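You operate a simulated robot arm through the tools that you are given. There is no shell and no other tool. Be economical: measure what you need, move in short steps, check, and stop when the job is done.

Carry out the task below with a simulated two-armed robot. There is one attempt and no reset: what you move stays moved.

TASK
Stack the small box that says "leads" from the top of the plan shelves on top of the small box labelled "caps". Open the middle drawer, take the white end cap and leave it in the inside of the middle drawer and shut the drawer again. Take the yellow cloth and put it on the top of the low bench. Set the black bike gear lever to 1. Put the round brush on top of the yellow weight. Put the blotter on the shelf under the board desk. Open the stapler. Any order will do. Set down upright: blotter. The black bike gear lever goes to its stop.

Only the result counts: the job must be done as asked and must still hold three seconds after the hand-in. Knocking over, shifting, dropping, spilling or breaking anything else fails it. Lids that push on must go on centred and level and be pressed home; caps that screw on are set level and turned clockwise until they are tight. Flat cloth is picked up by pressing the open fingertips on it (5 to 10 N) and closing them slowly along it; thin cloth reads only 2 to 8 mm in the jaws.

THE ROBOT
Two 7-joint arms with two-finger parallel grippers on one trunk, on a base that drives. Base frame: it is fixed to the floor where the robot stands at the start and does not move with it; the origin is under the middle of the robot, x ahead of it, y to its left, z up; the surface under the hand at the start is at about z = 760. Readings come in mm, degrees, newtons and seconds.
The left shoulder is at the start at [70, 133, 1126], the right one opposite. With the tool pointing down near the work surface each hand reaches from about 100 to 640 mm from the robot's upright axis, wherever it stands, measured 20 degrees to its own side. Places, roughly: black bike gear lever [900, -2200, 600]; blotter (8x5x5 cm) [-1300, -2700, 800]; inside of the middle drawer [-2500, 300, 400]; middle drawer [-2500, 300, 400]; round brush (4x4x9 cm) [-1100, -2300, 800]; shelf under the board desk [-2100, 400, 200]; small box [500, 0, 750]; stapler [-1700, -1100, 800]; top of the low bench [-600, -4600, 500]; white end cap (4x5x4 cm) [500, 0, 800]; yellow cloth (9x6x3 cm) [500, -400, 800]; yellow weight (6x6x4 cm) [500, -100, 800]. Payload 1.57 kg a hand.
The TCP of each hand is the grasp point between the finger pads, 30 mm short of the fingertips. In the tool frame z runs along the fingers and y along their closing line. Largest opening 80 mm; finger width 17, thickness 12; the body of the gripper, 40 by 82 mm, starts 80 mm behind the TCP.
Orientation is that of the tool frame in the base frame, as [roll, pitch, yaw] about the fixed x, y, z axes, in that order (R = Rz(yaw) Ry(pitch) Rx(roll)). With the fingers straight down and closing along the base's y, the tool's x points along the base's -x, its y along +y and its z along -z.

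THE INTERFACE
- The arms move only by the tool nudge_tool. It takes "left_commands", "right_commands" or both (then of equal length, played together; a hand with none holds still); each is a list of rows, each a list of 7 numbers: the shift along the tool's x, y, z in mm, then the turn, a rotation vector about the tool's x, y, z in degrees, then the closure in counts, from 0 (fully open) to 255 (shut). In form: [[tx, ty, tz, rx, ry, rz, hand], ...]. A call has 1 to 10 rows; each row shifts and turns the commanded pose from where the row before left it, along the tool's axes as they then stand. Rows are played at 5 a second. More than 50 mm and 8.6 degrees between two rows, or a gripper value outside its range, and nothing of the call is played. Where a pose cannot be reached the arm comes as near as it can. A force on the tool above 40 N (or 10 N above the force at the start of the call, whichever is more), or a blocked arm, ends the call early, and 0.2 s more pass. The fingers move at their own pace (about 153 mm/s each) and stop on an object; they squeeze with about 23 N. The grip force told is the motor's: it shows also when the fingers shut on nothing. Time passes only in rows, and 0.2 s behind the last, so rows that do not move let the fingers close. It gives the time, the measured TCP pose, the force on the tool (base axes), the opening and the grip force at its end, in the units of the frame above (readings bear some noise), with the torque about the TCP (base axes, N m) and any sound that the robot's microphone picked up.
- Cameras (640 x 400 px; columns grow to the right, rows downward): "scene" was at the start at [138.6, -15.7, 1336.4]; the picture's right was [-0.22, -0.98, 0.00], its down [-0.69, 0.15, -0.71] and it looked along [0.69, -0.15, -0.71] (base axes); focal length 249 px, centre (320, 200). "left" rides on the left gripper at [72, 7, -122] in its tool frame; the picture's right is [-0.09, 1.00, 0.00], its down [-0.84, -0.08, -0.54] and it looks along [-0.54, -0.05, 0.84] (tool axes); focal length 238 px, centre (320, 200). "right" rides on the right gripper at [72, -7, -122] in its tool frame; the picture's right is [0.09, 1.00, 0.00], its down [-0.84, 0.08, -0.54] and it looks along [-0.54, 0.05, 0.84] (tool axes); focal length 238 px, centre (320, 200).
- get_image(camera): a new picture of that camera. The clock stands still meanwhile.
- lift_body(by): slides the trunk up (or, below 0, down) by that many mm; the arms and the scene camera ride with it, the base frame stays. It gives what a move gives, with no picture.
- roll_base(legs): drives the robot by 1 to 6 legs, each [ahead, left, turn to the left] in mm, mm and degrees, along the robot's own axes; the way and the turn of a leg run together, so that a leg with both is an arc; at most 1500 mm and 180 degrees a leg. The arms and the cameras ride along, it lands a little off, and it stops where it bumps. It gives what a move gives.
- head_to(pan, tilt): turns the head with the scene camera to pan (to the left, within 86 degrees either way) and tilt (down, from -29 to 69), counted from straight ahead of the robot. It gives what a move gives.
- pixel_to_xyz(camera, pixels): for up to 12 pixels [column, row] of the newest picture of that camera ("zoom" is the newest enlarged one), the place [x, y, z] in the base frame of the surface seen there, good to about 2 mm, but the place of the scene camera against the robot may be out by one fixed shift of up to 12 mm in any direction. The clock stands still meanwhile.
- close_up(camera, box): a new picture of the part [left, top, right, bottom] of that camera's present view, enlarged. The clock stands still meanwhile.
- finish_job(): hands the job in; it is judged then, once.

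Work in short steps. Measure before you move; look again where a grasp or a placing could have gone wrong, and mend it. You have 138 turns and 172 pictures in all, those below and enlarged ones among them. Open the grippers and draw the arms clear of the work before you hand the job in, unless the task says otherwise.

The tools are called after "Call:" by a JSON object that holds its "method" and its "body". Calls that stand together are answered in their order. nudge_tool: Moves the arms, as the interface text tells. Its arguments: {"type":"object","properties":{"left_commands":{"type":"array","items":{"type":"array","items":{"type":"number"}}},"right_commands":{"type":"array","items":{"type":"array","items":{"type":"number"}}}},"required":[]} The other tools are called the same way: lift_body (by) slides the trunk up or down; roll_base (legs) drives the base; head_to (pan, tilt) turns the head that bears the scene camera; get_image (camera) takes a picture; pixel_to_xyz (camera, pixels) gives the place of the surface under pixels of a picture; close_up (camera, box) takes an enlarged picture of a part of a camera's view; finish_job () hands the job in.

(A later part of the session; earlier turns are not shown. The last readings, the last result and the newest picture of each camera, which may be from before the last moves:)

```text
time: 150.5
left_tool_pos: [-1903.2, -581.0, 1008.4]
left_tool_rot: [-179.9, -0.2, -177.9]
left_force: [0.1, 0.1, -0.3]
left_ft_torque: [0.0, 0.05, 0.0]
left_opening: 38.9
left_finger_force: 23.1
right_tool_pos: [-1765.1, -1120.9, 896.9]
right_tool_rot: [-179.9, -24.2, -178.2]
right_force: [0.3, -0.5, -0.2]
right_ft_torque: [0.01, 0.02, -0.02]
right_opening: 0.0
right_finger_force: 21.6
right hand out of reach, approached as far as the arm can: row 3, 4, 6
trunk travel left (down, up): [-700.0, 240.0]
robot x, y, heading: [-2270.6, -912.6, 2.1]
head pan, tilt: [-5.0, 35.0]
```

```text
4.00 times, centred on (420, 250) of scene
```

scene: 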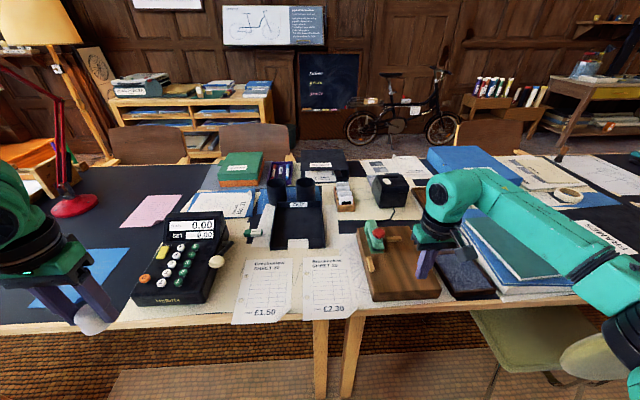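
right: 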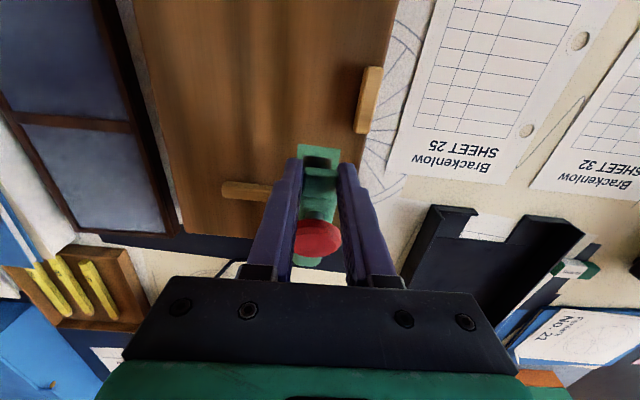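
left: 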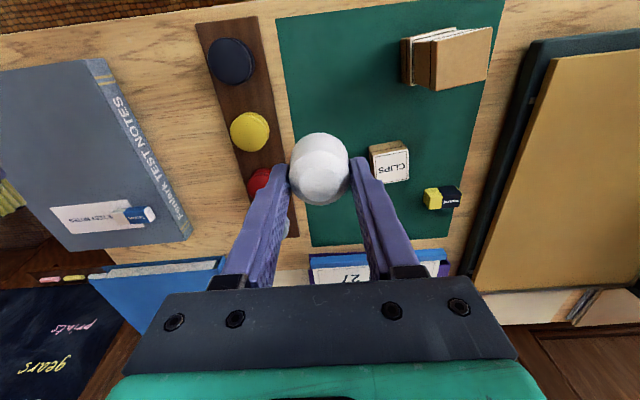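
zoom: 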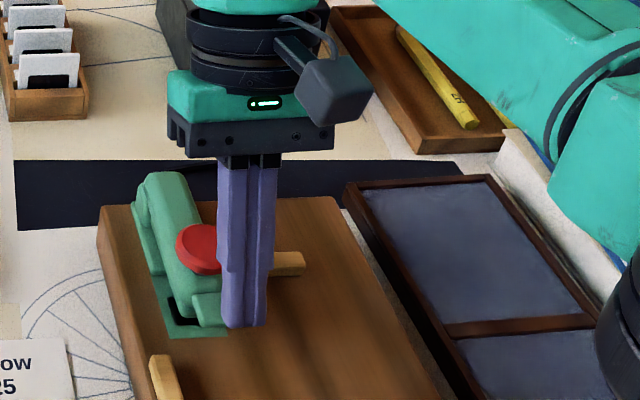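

The grip slipped (arm hit its reach limit) and the stapler fell shut again. Raise, untilt, drive 60 mm closer and retry without tilt.

Call:
{"method": "nudge_tool", "body": {"right_commands": [[0, 0, -40, 0, -8, 0, 128], [0, 0, -20, 0, -8, 0, 128], [0, 0, 0, 0, -8, 0, 128]]}}

Call:
{"method": "roll_base", "body": {"legs": [[60, -30, 0]]}}

Call:
{"method": "get_image", "body": {"camera": "right"}}

```text
time: 151.3
left_tool_pos: [-1908.2, -582.0, 1009.4]
left_tool_rot: [180.0, 0.0, -178.0]
left_force: [-0.6, -0.2, -0.5]
left_ft_torque: [0.02, -0.02, -0.02]
left_opening: 38.9
left_finger_force: 22.7
right_tool_pos: [-1745.6, -1121.9, 954.8]
right_tool_rot: [180.0, 0.1, -178.0]
right_force: [-0.1, -0.2, -0.9]
right_ft_torque: [-0.01, -0.01, -0.01]
right_opening: 39.9
right_finger_force: 0.1
trunk travel left (down, up): [-700.0, 240.0]
robot x, y, heading: [-2268.7, -914.8, 2.2]
head pan, tilt: [-5.0, 35.0]
```

```text
time: 152.3
left_tool_pos: [-1846.7, -607.8, 1009.8]
left_tool_rot: [-180.0, 0.0, -178.0]
left_force: [0.7, -0.2, -1.7]
left_ft_torque: [0.0, 0.02, 0.0]
left_opening: 38.5
left_finger_force: 22.6
right_tool_pos: [-1685.7, -1149.5, 955.5]
right_tool_rot: [-180.0, 0.1, -178.0]
right_force: [0.3, -0.2, -0.3]
right_ft_torque: [-0.01, -0.01, -0.03]
right_opening: 39.7
right_finger_force: 0.1
trunk travel left (down, up): [-700.0, 240.0]
robot x, y, heading: [-2207.7, -940.3, 2.0]
head pan, tilt: [-5.0, 35.0]
```

```text
110 pictures are left
```

right: 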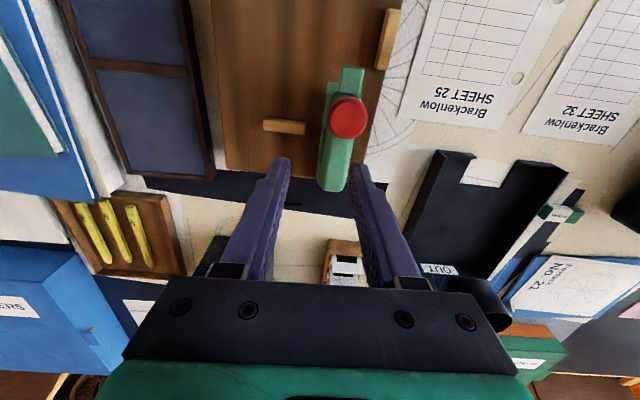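

Re-grip the tab with the tool aligned to the arm.

Call:
{"method": "nudge_tool", "body": {"right_commands": [[25, 13.1, 0, 0, 0, -1.5, 128], [25, 13.1, 0, 0, 0, 0, 128], [0, 0, 45, 0, 0, 0, 128], [0, 0, 45, 0, 0, 0, 128], [0, 0, 37, 0, 0, 0, 128], [0, 0, 0, 0, 0, 0, 200], [0, 0, 0, 0, 0, 0, 255], [0, 0, 0, 0, 0, 0, 255], [0, 0, -6, 0, 0, 0, 255]]}}

Call:
{"method": "get_image", "body": {"camera": "right"}}

```text
time: 154.3
left_tool_pos: [-1843.2, -605.9, 1007.5]
left_tool_rot: [-179.9, 0.0, -178.0]
left_force: [0.3, -0.5, -1.1]
left_ft_torque: [0.0, -0.01, -0.04]
left_opening: 38.6
left_finger_force: 23.6
right_tool_pos: [-1732.6, -1125.7, 833.3]
right_tool_rot: [-179.9, -0.2, -176.6]
right_force: [1.6, 15.5, -10.3]
right_ft_torque: [0.26, 1.02, -0.62]
right_opening: 22.6
right_finger_force: 35.1
trunk travel left (down, up): [-700.0, 240.0]
robot x, y, heading: [-2210.4, -938.6, 1.9]
head pan, tilt: [-5.0, 35.0]
```

```text
109 pictures are left
```

right: 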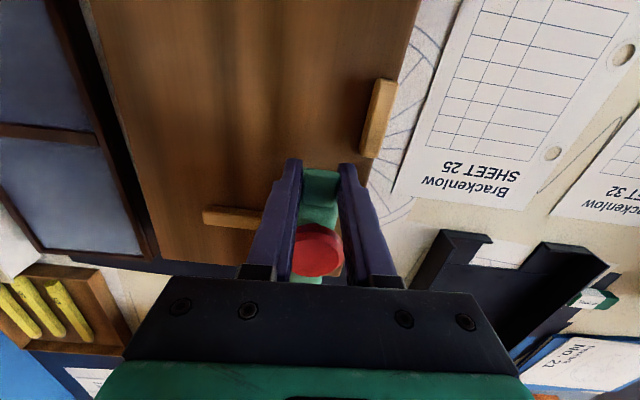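

Grip is good (22.6 mm); I relieve side force by +1.5 mm y and lift along the arc.

Call:
{"method": "nudge_tool", "body": {"right_commands": [[0, 1.5, -4, 0, 0, 0, 255], [-1, 0, -10, 0, 0, 0, 255], [-2, 0, -10, 0, 0, 0, 255], [-3, 0, -10, 0, 0, 0, 255], [-4, 0, -10, 0, 0, 0, 255], [-5, 0, -10, 0, 0, 0, 255], [-6, 0, -9, 0, 0, 0, 255]]}}

Call:
{"method": "close_up", "body": {"camera": "right", "box": [220, 140, 420, 300]}}

Call:
{"method": "get_image", "body": {"camera": "scene"}}

```text
time: 155.9
left_tool_pos: [-1849.7, -609.0, 1012.1]
left_tool_rot: [-180.0, 0.2, -178.0]
left_force: [0.4, -0.4, -1.1]
left_ft_torque: [0.02, 0.01, 0.02]
left_opening: 38.7
left_finger_force: 22.6
right_tool_pos: [-1720.3, -1124.9, 898.9]
right_tool_rot: [-179.9, 0.0, -176.6]
right_force: [-24.9, -5.6, 3.8]
right_ft_torque: [-0.2, 1.4, -0.69]
right_opening: 22.2
right_finger_force: 34.9
trunk travel left (down, up): [-700.0, 240.0]
robot x, y, heading: [-2211.7, -938.9, 1.9]
head pan, tilt: [-5.0, 35.0]
```

```text
2.50 times, centred on (320, 220) of right
```

zoom: 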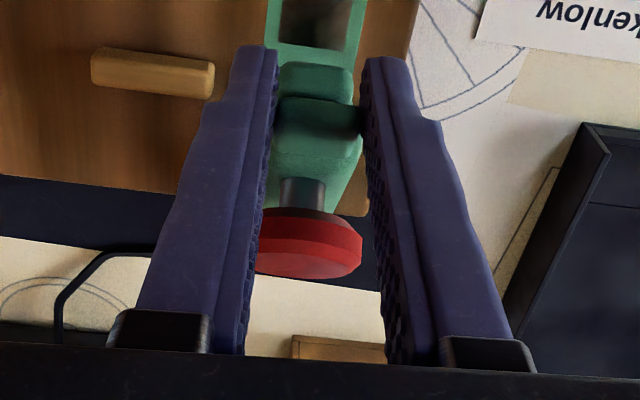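

```text
107 pictures are left
```

scene: 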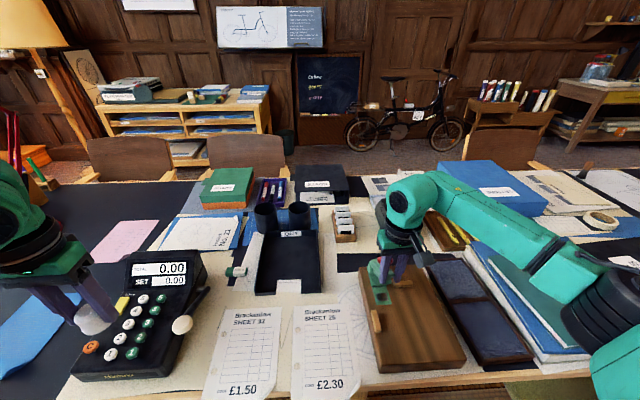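

Arm is ~35° up; force is radial (too far +x). Continue mainly upward.

Call:
{"method": "nudge_tool", "body": {"right_commands": [[3, 0, -6, 0, 0, 0, 255], [-1, 0, -9, 0, 0, 0, 255], [-3, 0, -8, 0, 0, 0, 255], [-4, 0, -8, 0, 0, 0, 255]]}}

Call:
{"method": "close_up", "body": {"camera": "right", "box": [220, 140, 420, 300]}}

```text
time: 156.9
left_tool_pos: [-1839.8, -611.0, 1008.1]
left_tool_rot: [179.7, -0.4, -177.9]
left_force: [-0.6, 0.2, -0.3]
left_ft_torque: [0.0, 0.04, 0.01]
left_opening: 38.5
left_finger_force: 22.8
right_tool_pos: [-1704.6, -1124.9, 922.1]
right_tool_rot: [179.9, -0.1, -176.6]
right_force: [9.7, -10.7, -19.7]
right_ft_torque: [-0.36, 0.62, -0.42]
right_opening: 22.0
right_finger_force: 35.2
trunk travel left (down, up): [-700.0, 240.0]
robot x, y, heading: [-2209.7, -939.3, 2.0]
head pan, tilt: [-5.0, 35.0]
```

```text
2.50 times, centred on (320, 220) of right
```

zoom: 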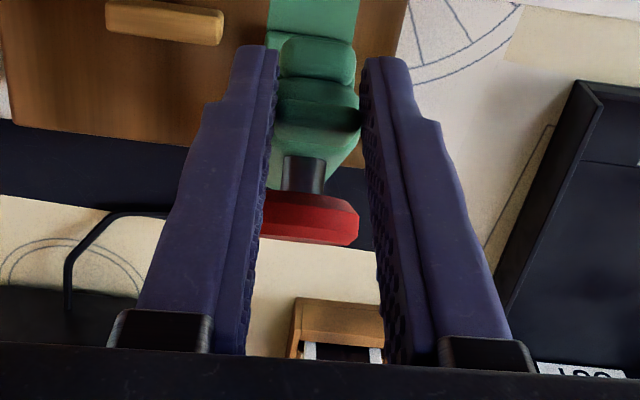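

Angle ≈50°. Now the pull is toward the hinge, so go more in +x.

Call:
{"method": "nudge_tool", "body": {"right_commands": [[-6, 0, -3, 0, 0, 0, 255], [-6, 0, -6, 0, 0, 0, 255], [-7, 0, -5, 0, 0, 0, 255], [-8, 0, -4, 0, 0, 0, 255]]}}

Call:
{"method": "close_up", "body": {"camera": "right", "box": [220, 140, 420, 300]}}

Call:
{"method": "close_up", "body": {"camera": "scene", "box": [330, 220, 490, 320]}}

```text
time: 157.9
left_tool_pos: [-1845.1, -611.1, 1010.9]
left_tool_rot: [179.8, -0.1, -178.1]
left_force: [-0.1, -0.1, -0.4]
left_ft_torque: [-0.03, -0.02, -0.05]
left_opening: 38.4
left_finger_force: 23.2
right_tool_pos: [-1682.0, -1126.1, 944.5]
right_tool_rot: [179.8, -0.2, -176.6]
right_force: [-3.7, -16.6, -11.6]
right_ft_torque: [-0.47, 1.11, -0.37]
right_opening: 22.1
right_finger_force: 35.1
trunk travel left (down, up): [-700.0, 240.0]
robot x, y, heading: [-2210.3, -941.8, 2.0]
head pan, tilt: [-5.0, 35.0]
```

```text
2.50 times, centred on (320, 220) of right
```

zoom: 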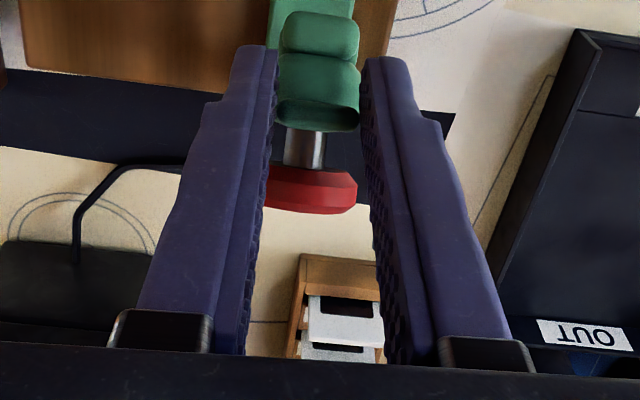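

```text
4.00 times, centred on (410, 270) of scene
```

zoom: 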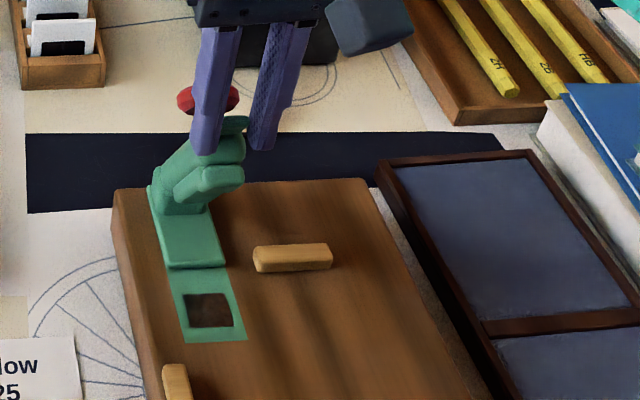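

≈60° now. Continue until the stop is felt.

Call:
{"method": "nudge_tool", "body": {"right_commands": [[-7, 1, -5, 0, 0, 0, 255], [-8, 0, -4, 0, 0, 0, 255], [-8, 0, -3, 0, 0, 0, 255], [-9, 0, -2, 0, 0, 0, 255], [-9, 0, -1, 0, 0, 0, 255], [-9, 0, 0, 0, 0, 0, 255]]}}

Call:
{"method": "close_up", "body": {"camera": "scene", "box": [330, 220, 490, 320]}}

```text
time: 159.3
left_tool_pos: [-1847.6, -614.0, 1012.0]
left_tool_rot: [179.6, 0.1, -178.0]
left_force: [-0.3, 0.0, -0.4]
left_ft_torque: [0.05, -0.01, -0.01]
left_opening: 38.8
left_finger_force: 23.5
right_tool_pos: [-1635.4, -1125.1, 962.1]
right_tool_rot: [179.8, 0.1, -176.7]
right_force: [-8.8, -29.6, 5.5]
right_ft_torque: [-0.99, 1.12, -0.54]
right_opening: 22.1
right_finger_force: 34.9
trunk travel left (down, up): [-700.0, 240.0]
robot x, y, heading: [-2212.2, -943.8, 2.1]
head pan, tilt: [-5.0, 35.0]
```

```text
4.00 times, centred on (410, 270) of scene
```

zoom: 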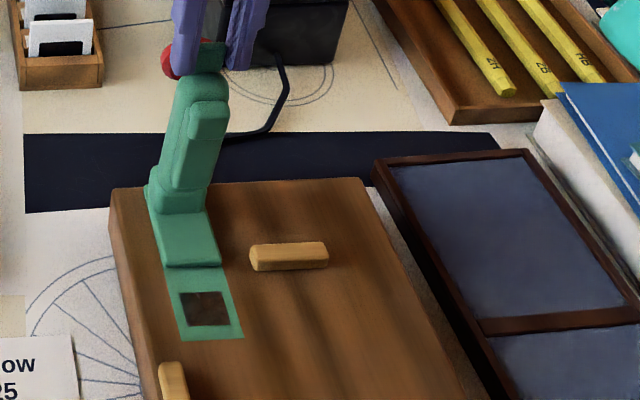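

Nearly vertical. Relieve side force and go past vertical until stop.

Call:
{"method": "nudge_tool", "body": {"right_commands": [[-6, -2.5, 0, 0, 0, 0, 255], [-8, 0, 1, 0, 0, 0, 255], [-8, 0, 2, 0, 0, 0, 255], [-8, 0, 3, 0, 0, 0, 255]]}}

Call:
{"method": "close_up", "body": {"camera": "scene", "box": [330, 200, 490, 300]}}

```text
time: 160.4
left_tool_pos: [-1846.1, -609.4, 1011.3]
left_tool_rot: [-180.0, 0.1, -178.0]
left_force: [0.6, 1.2, -1.4]
left_ft_torque: [-0.05, 0.02, 0.01]
left_opening: 38.6
left_finger_force: 23.2
right_tool_pos: [-1619.2, -1124.5, 958.7]
right_tool_rot: [-179.4, 0.6, -177.2]
right_force: [-6.5, -16.3, 16.3]
right_ft_torque: [-0.08, 0.97, -0.28]
right_opening: 22.2
right_finger_force: 34.7
right hand out of reach, approached as far as the arm can: row 3, 4
trunk travel left (down, up): [-700.0, 240.0]
robot x, y, heading: [-2207.4, -938.2, 1.5]
head pan, tilt: [-5.0, 35.0]
stopped in row 4 (right hand): the force on the tool passed its limit at 43 N (the readings are from after the stop); the commanded pose is now the measured one
```

```text
4.00 times, centred on (410, 250) of scene
```

zoom: 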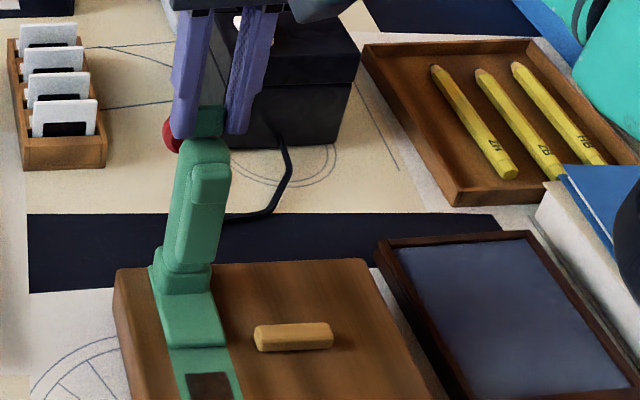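

Force stopped at 43 N: probably the stop, arm upright. Open and rise straight up, then look.

Call:
{"method": "nudge_tool", "body": {"right_commands": [[0, 0, 0, 0, 0, 0, 128], [0, 0, 0, 0, 0, 0, 100], [2, 0, -40, 0, 0, 0, 100], [5, 0, -40, 0, 0, 0, 100], [40, 0, 0, 0, 0, 0, 100]]}}

Call:
{"method": "close_up", "body": {"camera": "scene", "box": [330, 200, 490, 300]}}

Call:
{"method": "close_up", "body": {"camera": "right", "box": [220, 100, 420, 260]}}

```text
time: 161.6
left_tool_pos: [-1846.5, -610.6, 1009.9]
left_tool_rot: [180.0, 0.0, -178.0]
left_force: [-0.4, -0.3, 0.0]
left_ft_torque: [0.05, 0.0, 0.01]
left_opening: 38.7
left_finger_force: 23.0
right_tool_pos: [-1665.1, -1131.3, 1027.3]
right_tool_rot: [-179.7, 0.4, -176.9]
right_force: [-0.8, -0.6, 0.4]
right_ft_torque: [0.01, -0.04, -0.02]
right_opening: 48.7
right_finger_force: 0.1
right hand out of reach, approached as far as the arm can: row 4
trunk travel left (down, up): [-700.0, 240.0]
robot x, y, heading: [-2209.5, -941.7, 2.1]
head pan, tilt: [-5.0, 35.0]
```

```text
4.00 times, centred on (410, 250) of scene
```

zoom: 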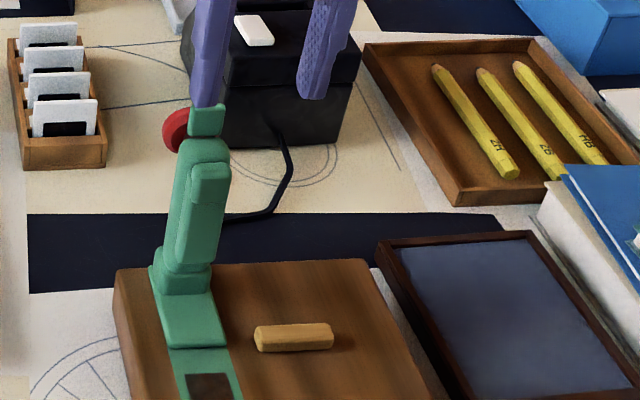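

```text
2.50 times, centred on (320, 180) of right
```

zoom: 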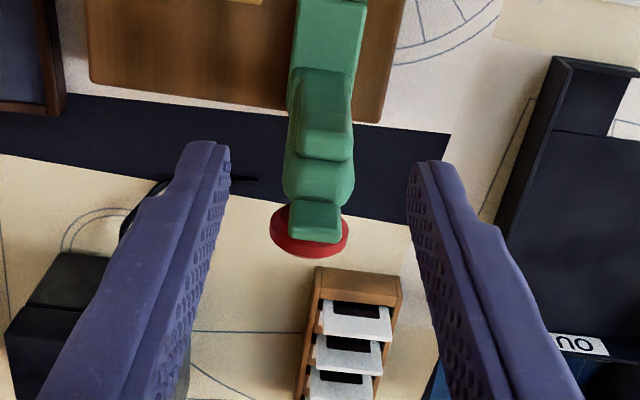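

It stays upright. To be sure it's at its stop I push it gently from the front with closed fingers.

Call:
{"method": "nudge_tool", "body": {"right_commands": [[45, 8, 0, 0, 0, 0, 255], [0, 0, 45, 0, 0, 0, 255], [0, 0, 50, 0, 0, 0, 255], [0, 0, 35, 0, 0, 0, 255], [-30, 0, 0, 0, 0, 0, 255], [-15, 0, 0, 0, 0, 0, 255], [-8, 0, 0, 0, 0, 0, 255], [-6, 0, 0, 0, 0, 0, 255], [-5, 0, 0, 0, 0, 0, 255]]}}

Call:
{"method": "close_up", "body": {"camera": "scene", "box": [330, 200, 490, 300]}}

```text
time: 163.6
left_tool_pos: [-1844.0, -608.1, 1009.4]
left_tool_rot: [180.0, 0.0, -178.0]
left_force: [0.5, 0.0, -0.9]
left_ft_torque: [0.0, 0.01, -0.01]
left_opening: 38.7
left_finger_force: 22.8
right_tool_pos: [-1645.9, -1118.7, 893.1]
right_tool_rot: [-179.7, 0.4, -176.9]
right_force: [1.2, 0.5, 0.1]
right_ft_torque: [-0.02, 0.01, -0.02]
right_opening: 0.2
right_finger_force: 21.4
trunk travel left (down, up): [-700.0, 240.0]
robot x, y, heading: [-2211.0, -942.1, 1.8]
head pan, tilt: [-5.0, 35.0]
```

```text
4.00 times, centred on (410, 250) of scene
```

zoom: 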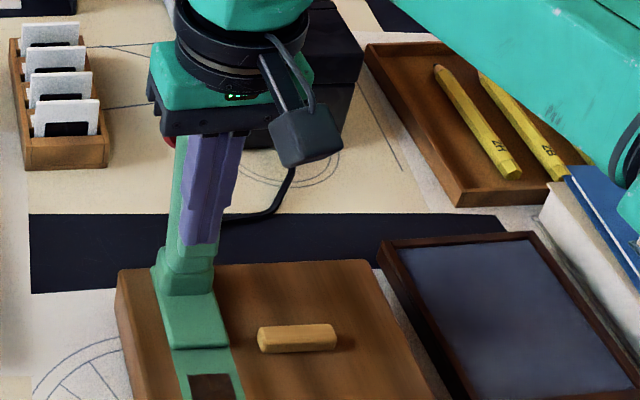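

Not in contact yet. Push on in small steps.

Call:
{"method": "nudge_tool", "body": {"right_commands": [[-6, -1, -20, 0, 0, 0, 255], [-6, 0, 0, 0, 0, 0, 255], [-5, 0, 0, 0, 0, 0, 255], [-5, 0, 0, 0, 0, 0, 255], [-4, 0, 0, 0, 0, 0, 255], [-4, 0, 0, 0, 0, 0, 255], [-4, 0, 0, 0, 0, 0, 255]]}}

Call:
{"method": "close_up", "body": {"camera": "scene", "box": [330, 200, 490, 300]}}

```text
time: 164.3
left_tool_pos: [-1847.9, -608.7, 1011.6]
left_tool_rot: [180.0, 0.2, -178.1]
left_force: [-0.6, 0.5, -0.7]
left_ft_torque: [-0.03, 0.02, 0.02]
left_opening: 38.7
left_finger_force: 23.1
right_tool_pos: [-1644.1, -1119.4, 913.7]
right_tool_rot: [-179.5, -0.7, -176.8]
right_force: [-20.5, -2.4, 5.7]
right_ft_torque: [0.15, 0.32, -0.06]
right_opening: 0.0
right_finger_force: 21.4
trunk travel left (down, up): [-700.0, 240.0]
robot x, y, heading: [-2212.2, -936.9, 1.8]
head pan, tilt: [-5.0, 35.0]
stopped in row 3 (right hand): the force on the tool passed its limit at 43 N (the readings are from after the stop); the commanded pose is now the measured one
```

```text
4.00 times, centred on (410, 250) of scene
```

zoom: 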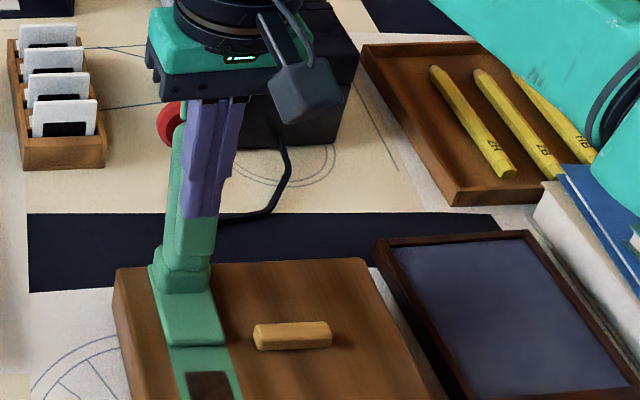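

At its stop (43 N). Withdraw, back away, turn to face the board desk drawers (north) and look.

Call:
{"method": "nudge_tool", "body": {"right_commands": [[40, 0, 0, 0, 0, 0, 255], [40, 0, -25, 0, 0, 0, 255], [30, 0, -35, 0, 0, 0, 255], [30, 0, 0, 0, 0, 0, 0]]}}

Call:
{"method": "roll_base", "body": {"legs": [[-250, 0, 0], [0, 0, 88], [350, 0, 0]]}}

Call:
{"method": "head_to", "body": {"pan": 0, "tilt": 50}}

Call:
{"method": "get_image", "body": {"camera": "scene"}}

```text
time: 165.3
left_tool_pos: [-1846.4, -609.9, 1010.4]
left_tool_rot: [-180.0, 0.0, -178.1]
left_force: [0.0, 0.0, -1.3]
left_ft_torque: [-0.04, 0.0, 0.0]
left_opening: 39.0
left_finger_force: 22.7
right_tool_pos: [-1776.8, -1128.5, 973.9]
right_tool_rot: [-179.5, -0.5, -176.8]
right_force: [0.0, 0.1, 0.7]
right_ft_torque: [0.01, -0.04, 0.02]
right_opening: 79.9
right_finger_force: 0.1
trunk travel left (down, up): [-700.0, 240.0]
robot x, y, heading: [-2212.7, -942.0, 1.8]
head pan, tilt: [-5.0, 35.0]
```

```text
time: 172.9
left_tool_pos: [-2806.7, -230.8, 1009.3]
left_tool_rot: [-180.0, 0.0, -87.8]
left_force: [0.3, -0.9, -0.5]
left_ft_torque: [0.02, -0.05, 0.0]
left_opening: 38.7
left_finger_force: 22.7
right_tool_pos: [-2288.4, -161.3, 974.6]
right_tool_rot: [-179.5, -0.5, -86.4]
right_force: [0.7, -0.2, -0.4]
right_ft_torque: [0.0, -0.01, -0.02]
right_opening: 80.3
right_finger_force: 0.2
trunk travel left (down, up): [-700.0, 240.0]
robot x, y, heading: [-2472.7, -598.1, 92.2]
head pan, tilt: [-5.0, 35.0]
```

```text
time: 173.6
left_tool_pos: [-2805.9, -231.7, 1008.9]
left_tool_rot: [180.0, -0.2, -87.8]
left_force: [-0.1, 0.2, -0.4]
left_ft_torque: [0.01, 0.02, 0.0]
left_opening: 38.7
left_finger_force: 22.6
right_tool_pos: [-2288.4, -159.5, 973.4]
right_tool_rot: [-179.5, -0.4, -86.5]
right_force: [-0.3, -0.2, 0.5]
right_ft_torque: [-0.02, -0.02, 0.0]
right_opening: 80.0
right_finger_force: 0.0
trunk travel left (down, up): [-700.0, 240.0]
robot x, y, heading: [-2471.7, -595.4, 92.1]
head pan, tilt: [0.0, 50.0]
```

```text
97 pictures are left
```

scene: 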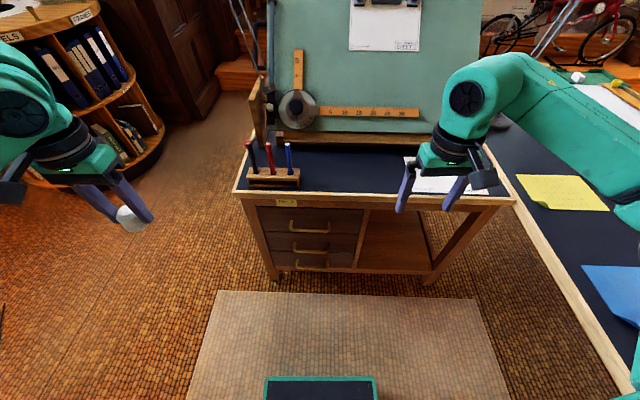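

Call:
{"method": "pixel_to_xyz", "body": {"camera": "scene", "pixels": [[310, 249], [310, 264], [308, 230], [280, 245], [350, 247], [395, 225], [395, 262], [430, 275], [245, 200], [510, 205], [270, 275]]}}

Call:
{"method": "lift_body", "body": {"by": -450}}

Call:
{"method": "head_to", "body": {"pan": 0, "tilt": 35}}

Call:
{"method": "get_image", "body": {"camera": "scene"}}

```text
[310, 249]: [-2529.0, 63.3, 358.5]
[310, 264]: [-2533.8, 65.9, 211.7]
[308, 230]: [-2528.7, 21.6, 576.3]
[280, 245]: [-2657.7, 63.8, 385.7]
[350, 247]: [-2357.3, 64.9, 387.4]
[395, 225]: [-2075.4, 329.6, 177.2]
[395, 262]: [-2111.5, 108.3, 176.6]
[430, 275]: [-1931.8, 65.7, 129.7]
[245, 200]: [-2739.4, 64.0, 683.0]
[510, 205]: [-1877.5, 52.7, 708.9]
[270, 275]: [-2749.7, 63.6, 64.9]
```

```text
refused: -450 is not a number from -400 to 400
```

```text
time: 174.4
left_tool_pos: [-2805.7, -231.4, 1009.1]
left_tool_rot: [179.9, 0.0, -87.8]
left_force: [-0.1, -0.5, -1.7]
left_ft_torque: [-0.01, 0.01, 0.0]
left_opening: 38.9
left_finger_force: 22.7
right_tool_pos: [-2287.1, -160.3, 972.8]
right_tool_rot: [-179.5, -0.5, -86.5]
right_force: [0.3, 0.0, -0.1]
right_ft_torque: [0.02, 0.03, 0.01]
right_opening: 79.7
right_finger_force: 0.0
trunk travel left (down, up): [-700.0, 240.0]
robot x, y, heading: [-2473.5, -593.6, 92.1]
head pan, tilt: [0.0, 35.0]
```

```text
96 pictures are left
```

scene: 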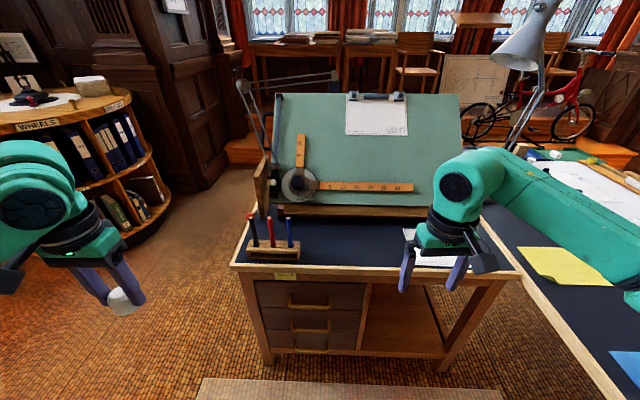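

Middle handle near x≈-2529; front at y≈64, handle bars protrude ~42 mm. I'll grip the bar with horizontal fingers closing vertically: back off 60, rotate the right hand 120° about (-1,-1,1).

Call:
{"method": "roll_base", "body": {"legs": [[-60, 0, 0]]}}

Call:
{"method": "nudge_tool", "body": {"right_commands": [[0, 0, 0, -4.949, -4.949, 4.949, 0], [0, 0, 0, -4.949, -4.949, 4.949, 0], [0, 0, 0, -4.949, -4.949, 4.949, 0], [0, 0, 0, -4.949, -4.949, 4.949, 0], [0, 0, 0, -4.949, -4.949, 4.949, 0], [0, 0, 0, -4.949, -4.949, 4.949, 0], [0, 0, 0, -4.949, -4.949, 4.949, 0]]}}

Call:
{"method": "nudge_tool", "body": {"right_commands": [[0, 0, 0, -4.949, -4.949, 4.949, 0], [0, 0, 0, -4.949, -4.949, 4.949, 0], [0, 0, 0, -4.949, -4.949, 4.949, 0], [0, 0, 0, -4.949, -4.949, 4.949, 0], [0, 0, 0, -4.949, -4.949, 4.949, 0], [0, 0, 0, -4.949, -4.949, 4.949, 0], [0, 0, 0, -4.949, -4.949, 4.949, 0]]}}

Call:
{"method": "get_image", "body": {"camera": "scene"}}

```text
time: 175.4
left_tool_pos: [-2803.8, -291.4, 1008.5]
left_tool_rot: [-180.0, -0.2, -87.9]
left_force: [0.7, 0.4, 0.2]
left_ft_torque: [-0.01, 0.04, 0.0]
left_opening: 38.7
left_finger_force: 23.3
right_tool_pos: [-2285.9, -219.8, 972.6]
right_tool_rot: [-179.5, -0.7, -86.7]
right_force: [-0.6, 0.8, 0.0]
right_ft_torque: [-0.01, -0.01, -0.01]
right_opening: 79.9
right_finger_force: 0.0
trunk travel left (down, up): [-700.0, 240.0]
robot x, y, heading: [-2471.4, -658.6, 92.1]
head pan, tilt: [0.0, 35.0]
```

```text
time: 177.0
left_tool_pos: [-2803.1, -292.5, 1009.8]
left_tool_rot: [180.0, 0.0, -87.7]
left_force: [-0.7, -0.2, -0.5]
left_ft_torque: [0.0, 0.02, 0.0]
left_opening: 38.9
left_finger_force: 22.8
right_tool_pos: [-2285.4, -221.7, 973.7]
right_tool_rot: [135.7, 19.4, -131.3]
right_force: [0.5, -0.1, -0.4]
right_ft_torque: [0.01, 0.01, -0.01]
right_opening: 79.9
right_finger_force: 0.0
trunk travel left (down, up): [-700.0, 240.0]
robot x, y, heading: [-2472.9, -655.8, 92.1]
head pan, tilt: [0.0, 35.0]
```

```text
time: 178.6
left_tool_pos: [-2805.2, -291.0, 1007.6]
left_tool_rot: [-179.9, 0.0, -87.8]
left_force: [-1.5, -0.7, 0.0]
left_ft_torque: [-0.04, -0.01, -0.01]
left_opening: 38.9
left_finger_force: 22.9
right_tool_pos: [-2261.7, -218.4, 974.3]
right_tool_rot: [101.8, 10.3, -166.4]
right_force: [0.0, -0.1, 0.2]
right_ft_torque: [0.0, 0.0, 0.02]
right_opening: 80.2
right_finger_force: 0.1
right hand out of reach, approached as far as the arm can: row 4, 5, 6, 7
trunk travel left (down, up): [-700.0, 240.0]
robot x, y, heading: [-2469.3, -657.2, 92.1]
head pan, tilt: [0.0, 35.0]
```

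```text
95 pictures are left
```

scene: 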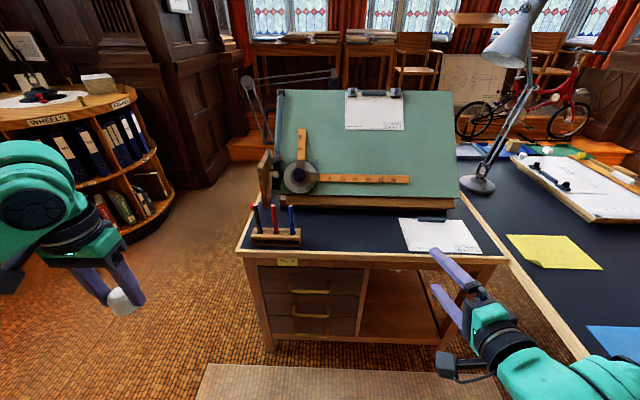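

Call:
{"method": "close_up", "body": {"camera": "scene", "box": [240, 260, 400, 360]}}

Call:
{"method": "pixel_to_xyz", "body": {"camera": "zoom", "pixels": [[280, 127], [280, 134], [225, 215], [280, 222], [332, 218], [280, 232], [280, 260], [280, 200], [400, 290], [460, 150]]}}

Call:
{"method": "lift_body", "body": {"by": -400}}

```text
4.00 times, centred on (320, 310) of scene
```

zoom: 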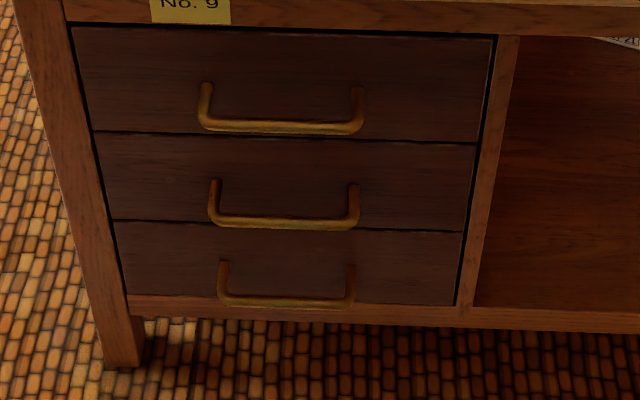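

```text
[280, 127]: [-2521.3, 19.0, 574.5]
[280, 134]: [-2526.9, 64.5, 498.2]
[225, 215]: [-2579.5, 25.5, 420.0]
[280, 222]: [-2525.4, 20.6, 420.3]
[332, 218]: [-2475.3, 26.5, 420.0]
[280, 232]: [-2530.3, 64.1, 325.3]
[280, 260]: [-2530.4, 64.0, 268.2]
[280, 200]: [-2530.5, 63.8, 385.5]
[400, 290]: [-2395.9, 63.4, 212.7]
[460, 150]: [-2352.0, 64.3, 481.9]
```

```text
time: 182.4
left_tool_pos: [-2803.3, -291.6, 611.1]
left_tool_rot: [-179.9, -0.1, -87.9]
left_force: [0.3, -1.0, -0.5]
left_ft_torque: [-0.01, 0.04, 0.04]
left_opening: 38.8
left_finger_force: 22.6
right_tool_pos: [-2260.4, -220.0, 573.0]
right_tool_rot: [101.7, 10.3, -166.5]
right_force: [0.9, 0.5, 0.5]
right_ft_torque: [-0.01, 0.0, 0.05]
right_opening: 80.1
right_finger_force: 0.0
trunk travel left (down, up): [-300.0, 640.0]
robot x, y, heading: [-2469.8, -654.6, 92.0]
head pan, tilt: [0.0, 35.0]
```

Middle handle bar: x -2580…-2475, y≈22, z 420. Lower trunk 150 more, move the right hand to (-2527,-100,≈423) and then finish the orientation.

Call:
{"method": "lift_body", "body": {"by": -150}}

Call:
{"method": "nudge_tool", "body": {"right_commands": [[32.6, 11, 23.8, 0, 0, 0, 0], [32.6, 11, 23.8, 0, 0, 0, 0], [32.6, 11, 23.8, 0, 0, 0, 0], [32.6, 11, 23.8, 0, 0, 0, 0], [32.6, 11, 23.8, 0, 0, 0, 0], [32.6, 11, 23.8, 0, 0, 0, 0], [32.6, 11, 23.8, 0, 0, 0, 0], [0, 0, 0, -3.47, -4.13, 3.87, 0], [0, 0, 0, -3.47, -4.13, 3.87, 0], [0, 0, 0, -3.47, -4.13, 3.87, 0]]}}

Call:
{"method": "get_image", "body": {"camera": "right"}}

Call:
{"method": "get_image", "body": {"camera": "scene"}}

```text
time: 184.2
left_tool_pos: [-2803.1, -291.9, 458.7]
left_tool_rot: [-179.9, -0.1, -88.0]
left_force: [0.9, 0.1, -1.0]
left_ft_torque: [-0.01, 0.02, -0.04]
left_opening: 38.7
left_finger_force: 23.0
right_tool_pos: [-2260.0, -219.0, 423.1]
right_tool_rot: [101.8, 10.1, -166.5]
right_force: [0.3, -0.5, 0.7]
right_ft_torque: [-0.03, 0.02, 0.0]
right_opening: 80.0
right_finger_force: 0.0
trunk travel left (down, up): [-150.0, 790.0]
robot x, y, heading: [-2469.9, -654.4, 92.2]
head pan, tilt: [0.0, 35.0]
```

```text
time: 186.3
left_tool_pos: [-2803.4, -291.4, 459.3]
left_tool_rot: [180.0, -0.1, -87.9]
left_force: [-0.6, 0.2, -1.5]
left_ft_torque: [-0.01, -0.01, 0.0]
left_opening: 38.8
left_finger_force: 22.8
right_tool_pos: [-2319.6, -166.8, 475.3]
right_tool_rot: [103.1, 17.7, -163.0]
right_force: [0.3, -0.8, -0.7]
right_ft_torque: [0.0, -0.01, 0.04]
right_opening: 80.2
right_finger_force: 0.0
right hand out of reach, approached as far as the arm can: row 1, 2, 3, 4, 5, 6, 7, 8, 9, 10
trunk travel left (down, up): [-150.0, 790.0]
robot x, y, heading: [-2473.4, -659.1, 92.3]
head pan, tilt: [0.0, 35.0]
```

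```text
93 pictures are left
```

right: 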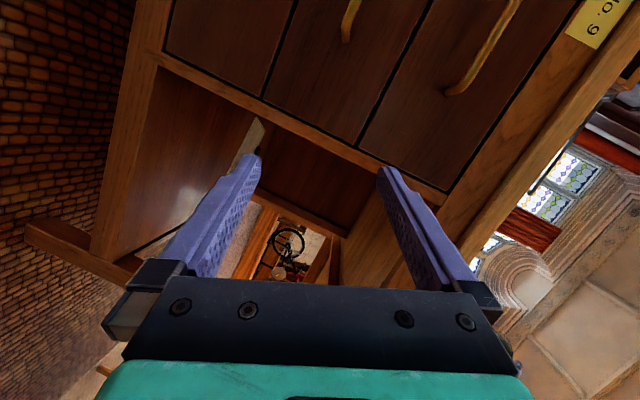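

```text
92 pictures are left
```

scene: 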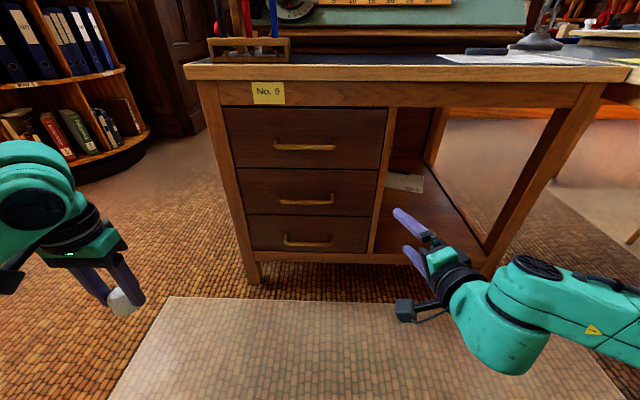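

The roll joint limits this posture. Better: hook the bar from above with closed fingers pitched 40° forward, closing line horizontal. Rotate the right hand to that pose.

Call:
{"method": "nudge_tool", "body": {"right_commands": [[0, 0, 0, 3.63, 2.77, -6.9, 255], [0, 0, 0, 3.63, 2.77, -6.9, 255], [0, 0, 0, 3.63, 2.77, -6.9, 255], [0, 0, 0, 3.63, 2.77, -6.9, 255], [0, 0, 0, 3.63, 2.77, -6.9, 255], [0, 0, 0, 3.63, 2.77, -6.9, 255], [0, 0, 0, 3.63, 2.77, -6.9, 255], [0, 0, 0, 3.63, 2.77, -6.9, 255], [0, 0, 0, 3.63, 2.77, -6.9, 255]]}}

Call:
{"method": "get_image", "body": {"camera": "scene"}}

```text
time: 188.3
left_tool_pos: [-2803.4, -292.6, 458.6]
left_tool_rot: [180.0, -0.1, -87.9]
left_force: [0.5, 0.7, -1.3]
left_ft_torque: [-0.02, -0.03, 0.0]
left_opening: 38.7
left_finger_force: 23.0
right_tool_pos: [-2319.5, -165.1, 473.4]
right_tool_rot: [-179.8, 40.0, -89.9]
right_force: [0.5, -0.6, 0.8]
right_ft_torque: [-0.02, 0.0, -0.02]
right_opening: 0.0
right_finger_force: 20.8
trunk travel left (down, up): [-150.0, 790.0]
robot x, y, heading: [-2467.8, -657.6, 92.2]
head pan, tilt: [0.0, 35.0]
```

```text
91 pictures are left
```

scene: 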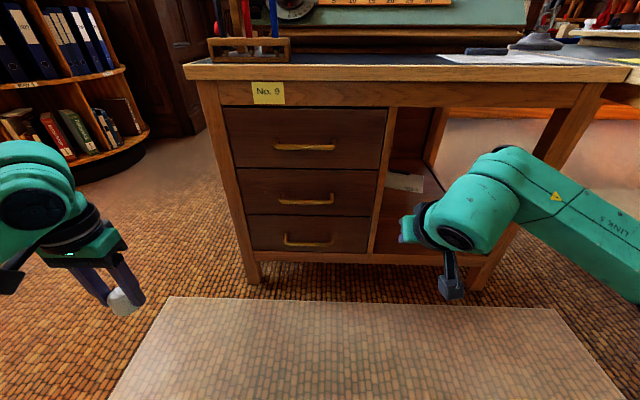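

Right pose. Move it to the pre-approach point (-2527,-33,512) above the middle handle and measure the handle with the hand camera.

Call:
{"method": "nudge_tool", "body": {"right_commands": [[-21, 34.6, 9.2, 0, 0, 0, 255], [-21, 34.6, 9.2, 0, 0, 0, 255], [-21, 34.6, 9.2, 0, 0, 0, 255], [-21, 34.6, 9.2, 0, 0, 0, 255], [-21, 34.6, 9.2, 0, 0, 0, 255], [-21, 34.6, 9.2, 0, 0, 0, 255]]}}

Call:
{"method": "get_image", "body": {"camera": "right"}}

Call:
{"method": "get_image", "body": {"camera": "scene"}}

```text
time: 189.8
left_tool_pos: [-2804.1, -292.0, 459.2]
left_tool_rot: [180.0, -0.1, -87.9]
left_force: [-0.8, 0.2, -0.6]
left_ft_torque: [0.01, -0.01, 0.02]
left_opening: 38.6
left_finger_force: 23.0
right_tool_pos: [-2530.1, -31.3, 512.9]
right_tool_rot: [-180.0, 40.1, -89.9]
right_force: [1.4, -0.4, 0.5]
right_ft_torque: [0.04, 0.02, 0.0]
right_opening: 0.0
right_finger_force: 20.8
trunk travel left (down, up): [-150.0, 790.0]
robot x, y, heading: [-2469.2, -658.5, 92.4]
head pan, tilt: [0.0, 35.0]
```

```text
90 pictures are left
```

right: 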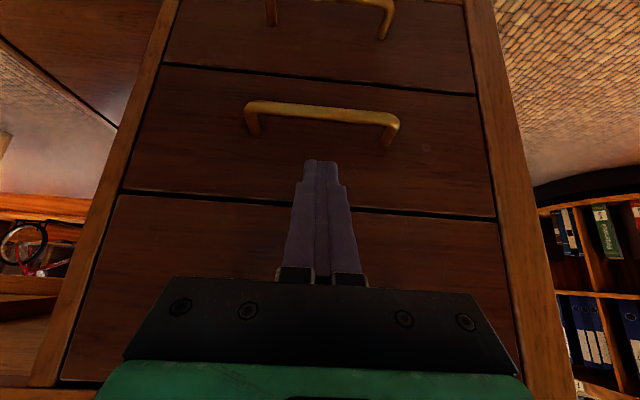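

```text
89 pictures are left
```

scene: 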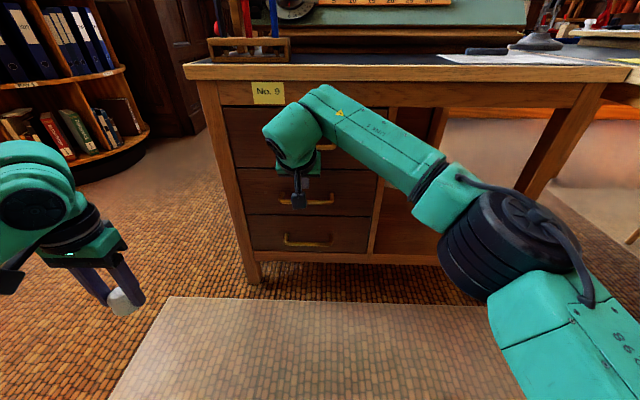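

Call:
{"method": "pixel_to_xyz", "body": {"camera": "right", "pixels": [[320, 109], [320, 113], [280, 107], [360, 113], [320, 130], [320, 145], [250, 125], [390, 138]]}}

```text
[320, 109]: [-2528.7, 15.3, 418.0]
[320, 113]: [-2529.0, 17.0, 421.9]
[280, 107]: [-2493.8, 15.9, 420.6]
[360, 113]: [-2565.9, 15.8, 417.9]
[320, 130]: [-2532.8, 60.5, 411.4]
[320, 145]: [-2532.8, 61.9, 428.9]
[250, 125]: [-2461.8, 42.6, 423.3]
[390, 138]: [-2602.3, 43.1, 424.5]
```

Bar centre ≈ (y 20, z 417), face at y 61. Slide the fingertips in behind the bar along the tool axis, then pull 40 mm.

Call:
{"method": "nudge_tool", "body": {"right_commands": [[4.5, 0, 20, 0, 0, 0, 255], [0, 0, 30, 0, 0, 0, 255], [0, 0, 30, 0, 0, 0, 255], [0, 0, 20, 0, 0, 0, 255], [11.5, 0, -9.6, 0, 0, 0, 255], [11.5, 0, -9.6, 0, 0, 0, 255], [11.5, 0, -9.6, 0, 0, 0, 255]]}}

Call:
{"method": "get_image", "body": {"camera": "right"}}

```text
time: 191.3
left_tool_pos: [-2803.3, -291.7, 458.9]
left_tool_rot: [-180.0, -0.1, -87.9]
left_force: [0.7, 0.2, -1.0]
left_ft_torque: [0.0, 0.02, -0.01]
left_opening: 38.8
left_finger_force: 23.0
right_tool_pos: [-2526.6, -17.7, 429.9]
right_tool_rot: [-179.9, 39.9, -90.0]
right_force: [-0.5, -0.1, 0.0]
right_ft_torque: [0.0, -0.01, 0.01]
right_opening: 0.0
right_finger_force: 21.6
trunk travel left (down, up): [-150.0, 790.0]
robot x, y, heading: [-2467.6, -654.3, 92.1]
head pan, tilt: [0.0, 35.0]
```

```text
88 pictures are left
```

right: 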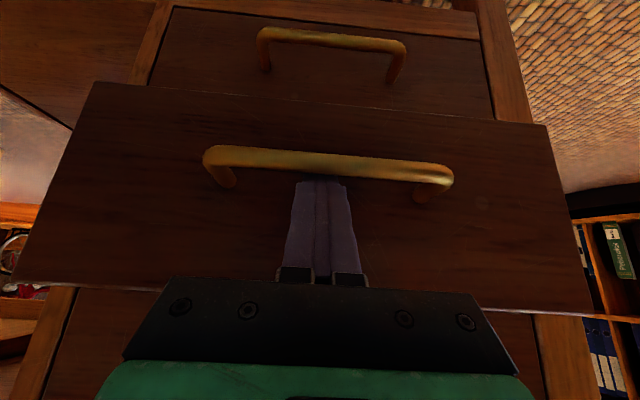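

It opens. Pull on another 180 mm.

Call:
{"method": "nudge_tool", "body": {"right_commands": [[23, 0, -19.3, 0, 0, 0, 255], [23, 0, -19.3, 0, 0, 0, 255], [23, 0, -19.3, 0, 0, 0, 255], [23, 0, -19.3, 0, 0, 0, 255], [23, 0, -19.3, 0, 0, 0, 255], [23, 0, -19.3, 0, 0, 0, 255]]}}

Call:
{"method": "get_image", "body": {"camera": "scene"}}

```text
time: 192.8
left_tool_pos: [-2802.9, -292.6, 460.2]
left_tool_rot: [179.9, 0.1, -87.9]
left_force: [-0.3, -0.7, -0.4]
left_ft_torque: [-0.02, -0.01, 0.0]
left_opening: 38.8
left_finger_force: 22.9
right_tool_pos: [-2523.1, -197.4, 433.7]
right_tool_rot: [-179.9, 39.9, -90.0]
right_force: [1.4, -1.8, 0.3]
right_ft_torque: [-0.05, -0.01, 0.01]
right_opening: 0.0
right_finger_force: 20.9
trunk travel left (down, up): [-150.0, 790.0]
robot x, y, heading: [-2469.9, -659.2, 91.9]
head pan, tilt: [0.0, 35.0]
```

```text
87 pictures are left
```

scene: 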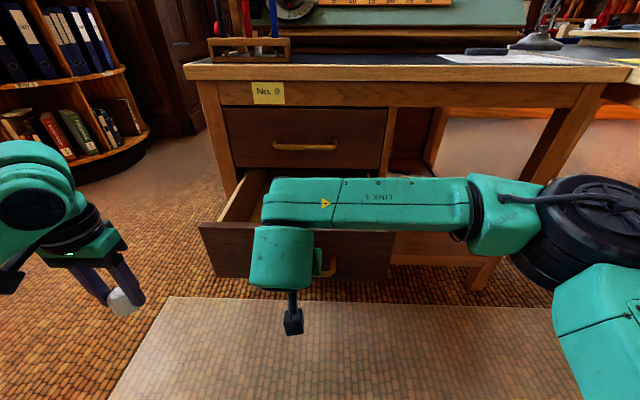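

Unhook: ease 4 mm forward, slide back out along the tool axis, then move the right hand off to the right.

Call:
{"method": "nudge_tool", "body": {"right_commands": [[-3, 0, 2.6, 0, 0, 0, 255], [0, 0, -30, 0, 0, 0, 255], [0, 0, -40, 0, 0, 0, 255], [0, 0, -40, 0, 0, 0, 255], [0, -45, 0, 0, 0, 0, 255], [0, -45, 0, 0, 0, 0, 255], [0, -45, 0, 0, 0, 0, 255], [0, -45, 0, 0, 0, 0, 255], [0, -45, 0, 0, 0, 0, 255]]}}

Call:
{"method": "get_image", "body": {"camera": "scene"}}

```text
time: 194.8
left_tool_pos: [-2803.6, -293.9, 459.3]
left_tool_rot: [179.9, -0.2, -87.8]
left_force: [-0.3, 0.6, -0.7]
left_ft_torque: [0.01, -0.01, 0.02]
left_opening: 38.6
left_finger_force: 22.3
right_tool_pos: [-2301.9, -267.2, 516.7]
right_tool_rot: [-179.9, 40.1, -89.8]
right_force: [0.2, -0.4, -0.2]
right_ft_torque: [-0.02, -0.01, -0.01]
right_opening: 0.0
right_finger_force: 20.5
trunk travel left (down, up): [-150.0, 790.0]
robot x, y, heading: [-2468.5, -659.0, 92.3]
head pan, tilt: [0.0, 35.0]
```

```text
86 pictures are left
```

scene: 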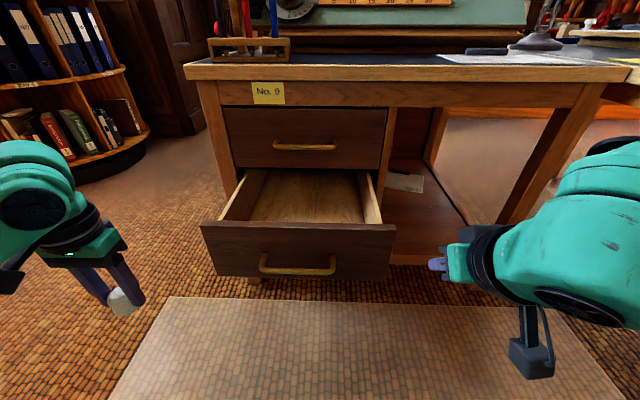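

Call:
{"method": "pixel_to_xyz", "body": {"camera": "scene", "pixels": [[300, 195], [300, 215], [285, 218], [300, 224], [300, 235], [235, 200], [372, 200], [330, 205], [260, 212]]}}

Call:
{"method": "lift_body", "body": {"by": 180}}

```text
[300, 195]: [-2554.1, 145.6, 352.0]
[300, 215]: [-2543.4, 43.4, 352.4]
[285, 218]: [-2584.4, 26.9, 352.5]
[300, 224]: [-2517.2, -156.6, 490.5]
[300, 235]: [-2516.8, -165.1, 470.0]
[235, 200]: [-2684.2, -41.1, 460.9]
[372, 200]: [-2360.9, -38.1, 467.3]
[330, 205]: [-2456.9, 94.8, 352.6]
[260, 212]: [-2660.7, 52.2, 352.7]
```

```text
time: 196.8
left_tool_pos: [-2803.2, -291.5, 639.2]
left_tool_rot: [179.9, -0.1, -87.9]
left_force: [0.0, 0.5, 0.4]
left_ft_torque: [-0.01, 0.01, -0.03]
left_opening: 38.6
left_finger_force: 22.7
right_tool_pos: [-2303.0, -266.4, 697.4]
right_tool_rot: [180.0, 39.9, -90.1]
right_force: [-0.1, -0.2, 0.0]
right_ft_torque: [0.01, 0.05, 0.01]
right_opening: 0.0
right_finger_force: 21.7
trunk travel left (down, up): [-330.0, 610.0]
robot x, y, heading: [-2471.8, -657.0, 92.1]
head pan, tilt: [0.0, 35.0]
```

Drawer floor z≈352, open from y -150 to 60. Bring the cap over (-2560,-70) and descend.

Call:
{"method": "nudge_tool", "body": {"left_commands": [[-30.4, -35.9, 0, 0, 0, 0, 255], [-30.4, -35.9, 0, 0, 0, 0, 255], [-30.4, -35.9, 0, 0, 0, 0, 255], [-30.4, -35.9, 0, 0, 0, 0, 255], [-30.4, -35.9, 0, 0, 0, 0, 255], [-30.4, -35.9, 0, 0, 0, 0, 255], [-30.4, -35.9, 0, 0, 0, 0, 255], [0, 0, 45, 0, 0, 0, 255], [0, 0, 45, 0, 0, 0, 255]]}}

Call:
{"method": "get_image", "body": {"camera": "left"}}

Call:
{"method": "get_image", "body": {"camera": "scene"}}

```text
time: 198.8
left_tool_pos: [-2562.3, -66.6, 545.2]
left_tool_rot: [179.8, -0.1, -87.8]
left_force: [-1.6, -0.3, 0.0]
left_ft_torque: [0.02, -0.01, 0.0]
left_opening: 38.7
left_finger_force: 23.2
right_tool_pos: [-2301.8, -266.2, 697.2]
right_tool_rot: [179.9, 39.9, -90.0]
right_force: [0.4, 0.1, -0.1]
right_ft_torque: [-0.02, -0.02, 0.01]
right_opening: 0.0
right_finger_force: 21.6
trunk travel left (down, up): [-330.0, 610.0]
robot x, y, heading: [-2471.2, -656.7, 92.3]
head pan, tilt: [0.0, 35.0]
```

```text
85 pictures are left
```

left: 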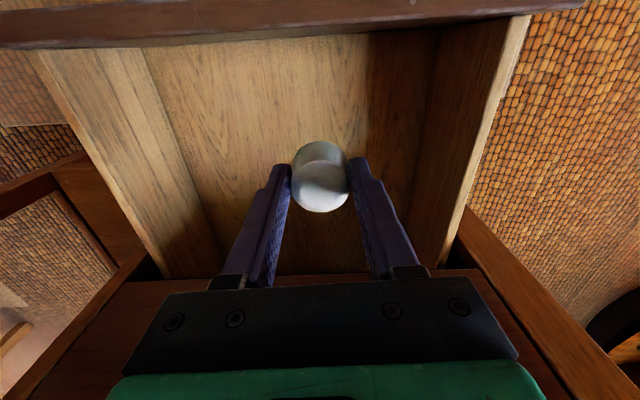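

```text
84 pictures are left
```

scene: 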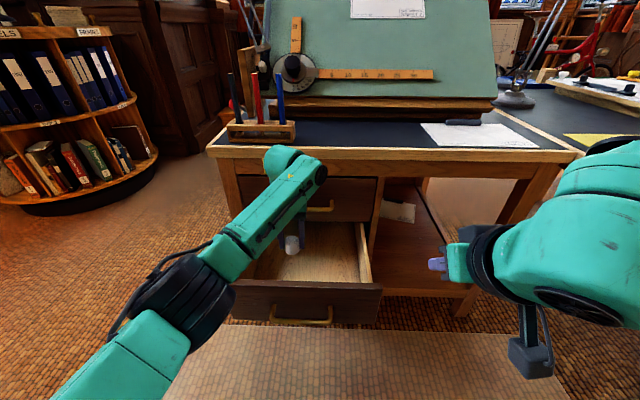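

Call:
{"method": "pixel_to_xyz", "body": {"camera": "left", "pixels": [[300, 110], [400, 130], [300, 250]]}}

Call:
{"method": "nudge_tool", "body": {"left_commands": [[0, 0, 45, 0, 0, 0, 255], [0, 0, 45, 0, 0, 0, 255], [0, 0, 40, 0, 0, 0, 255], [0, 0, 15, 0, 0, 0, 255]]}}

```text
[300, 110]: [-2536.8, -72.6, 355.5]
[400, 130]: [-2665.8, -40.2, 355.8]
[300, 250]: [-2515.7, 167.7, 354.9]
```

```text
time: 199.8
left_tool_pos: [-2562.4, -74.6, 415.7]
left_tool_rot: [179.9, 0.0, -87.8]
left_force: [0.0, 0.2, -0.1]
left_ft_torque: [-0.01, 0.02, 0.02]
left_opening: 38.9
left_finger_force: 22.7
left hand out of reach, approached as far as the arm can: row 3, 4
right_tool_pos: [-2303.2, -266.6, 696.8]
right_tool_rot: [179.8, 40.1, -89.9]
right_force: [-0.8, -0.1, 0.5]
right_ft_torque: [-0.04, 0.02, 0.02]
right_opening: 0.0
right_finger_force: 22.0
trunk travel left (down, up): [-330.0, 610.0]
robot x, y, heading: [-2471.3, -656.0, 92.3]
head pan, tilt: [0.0, 35.0]
```

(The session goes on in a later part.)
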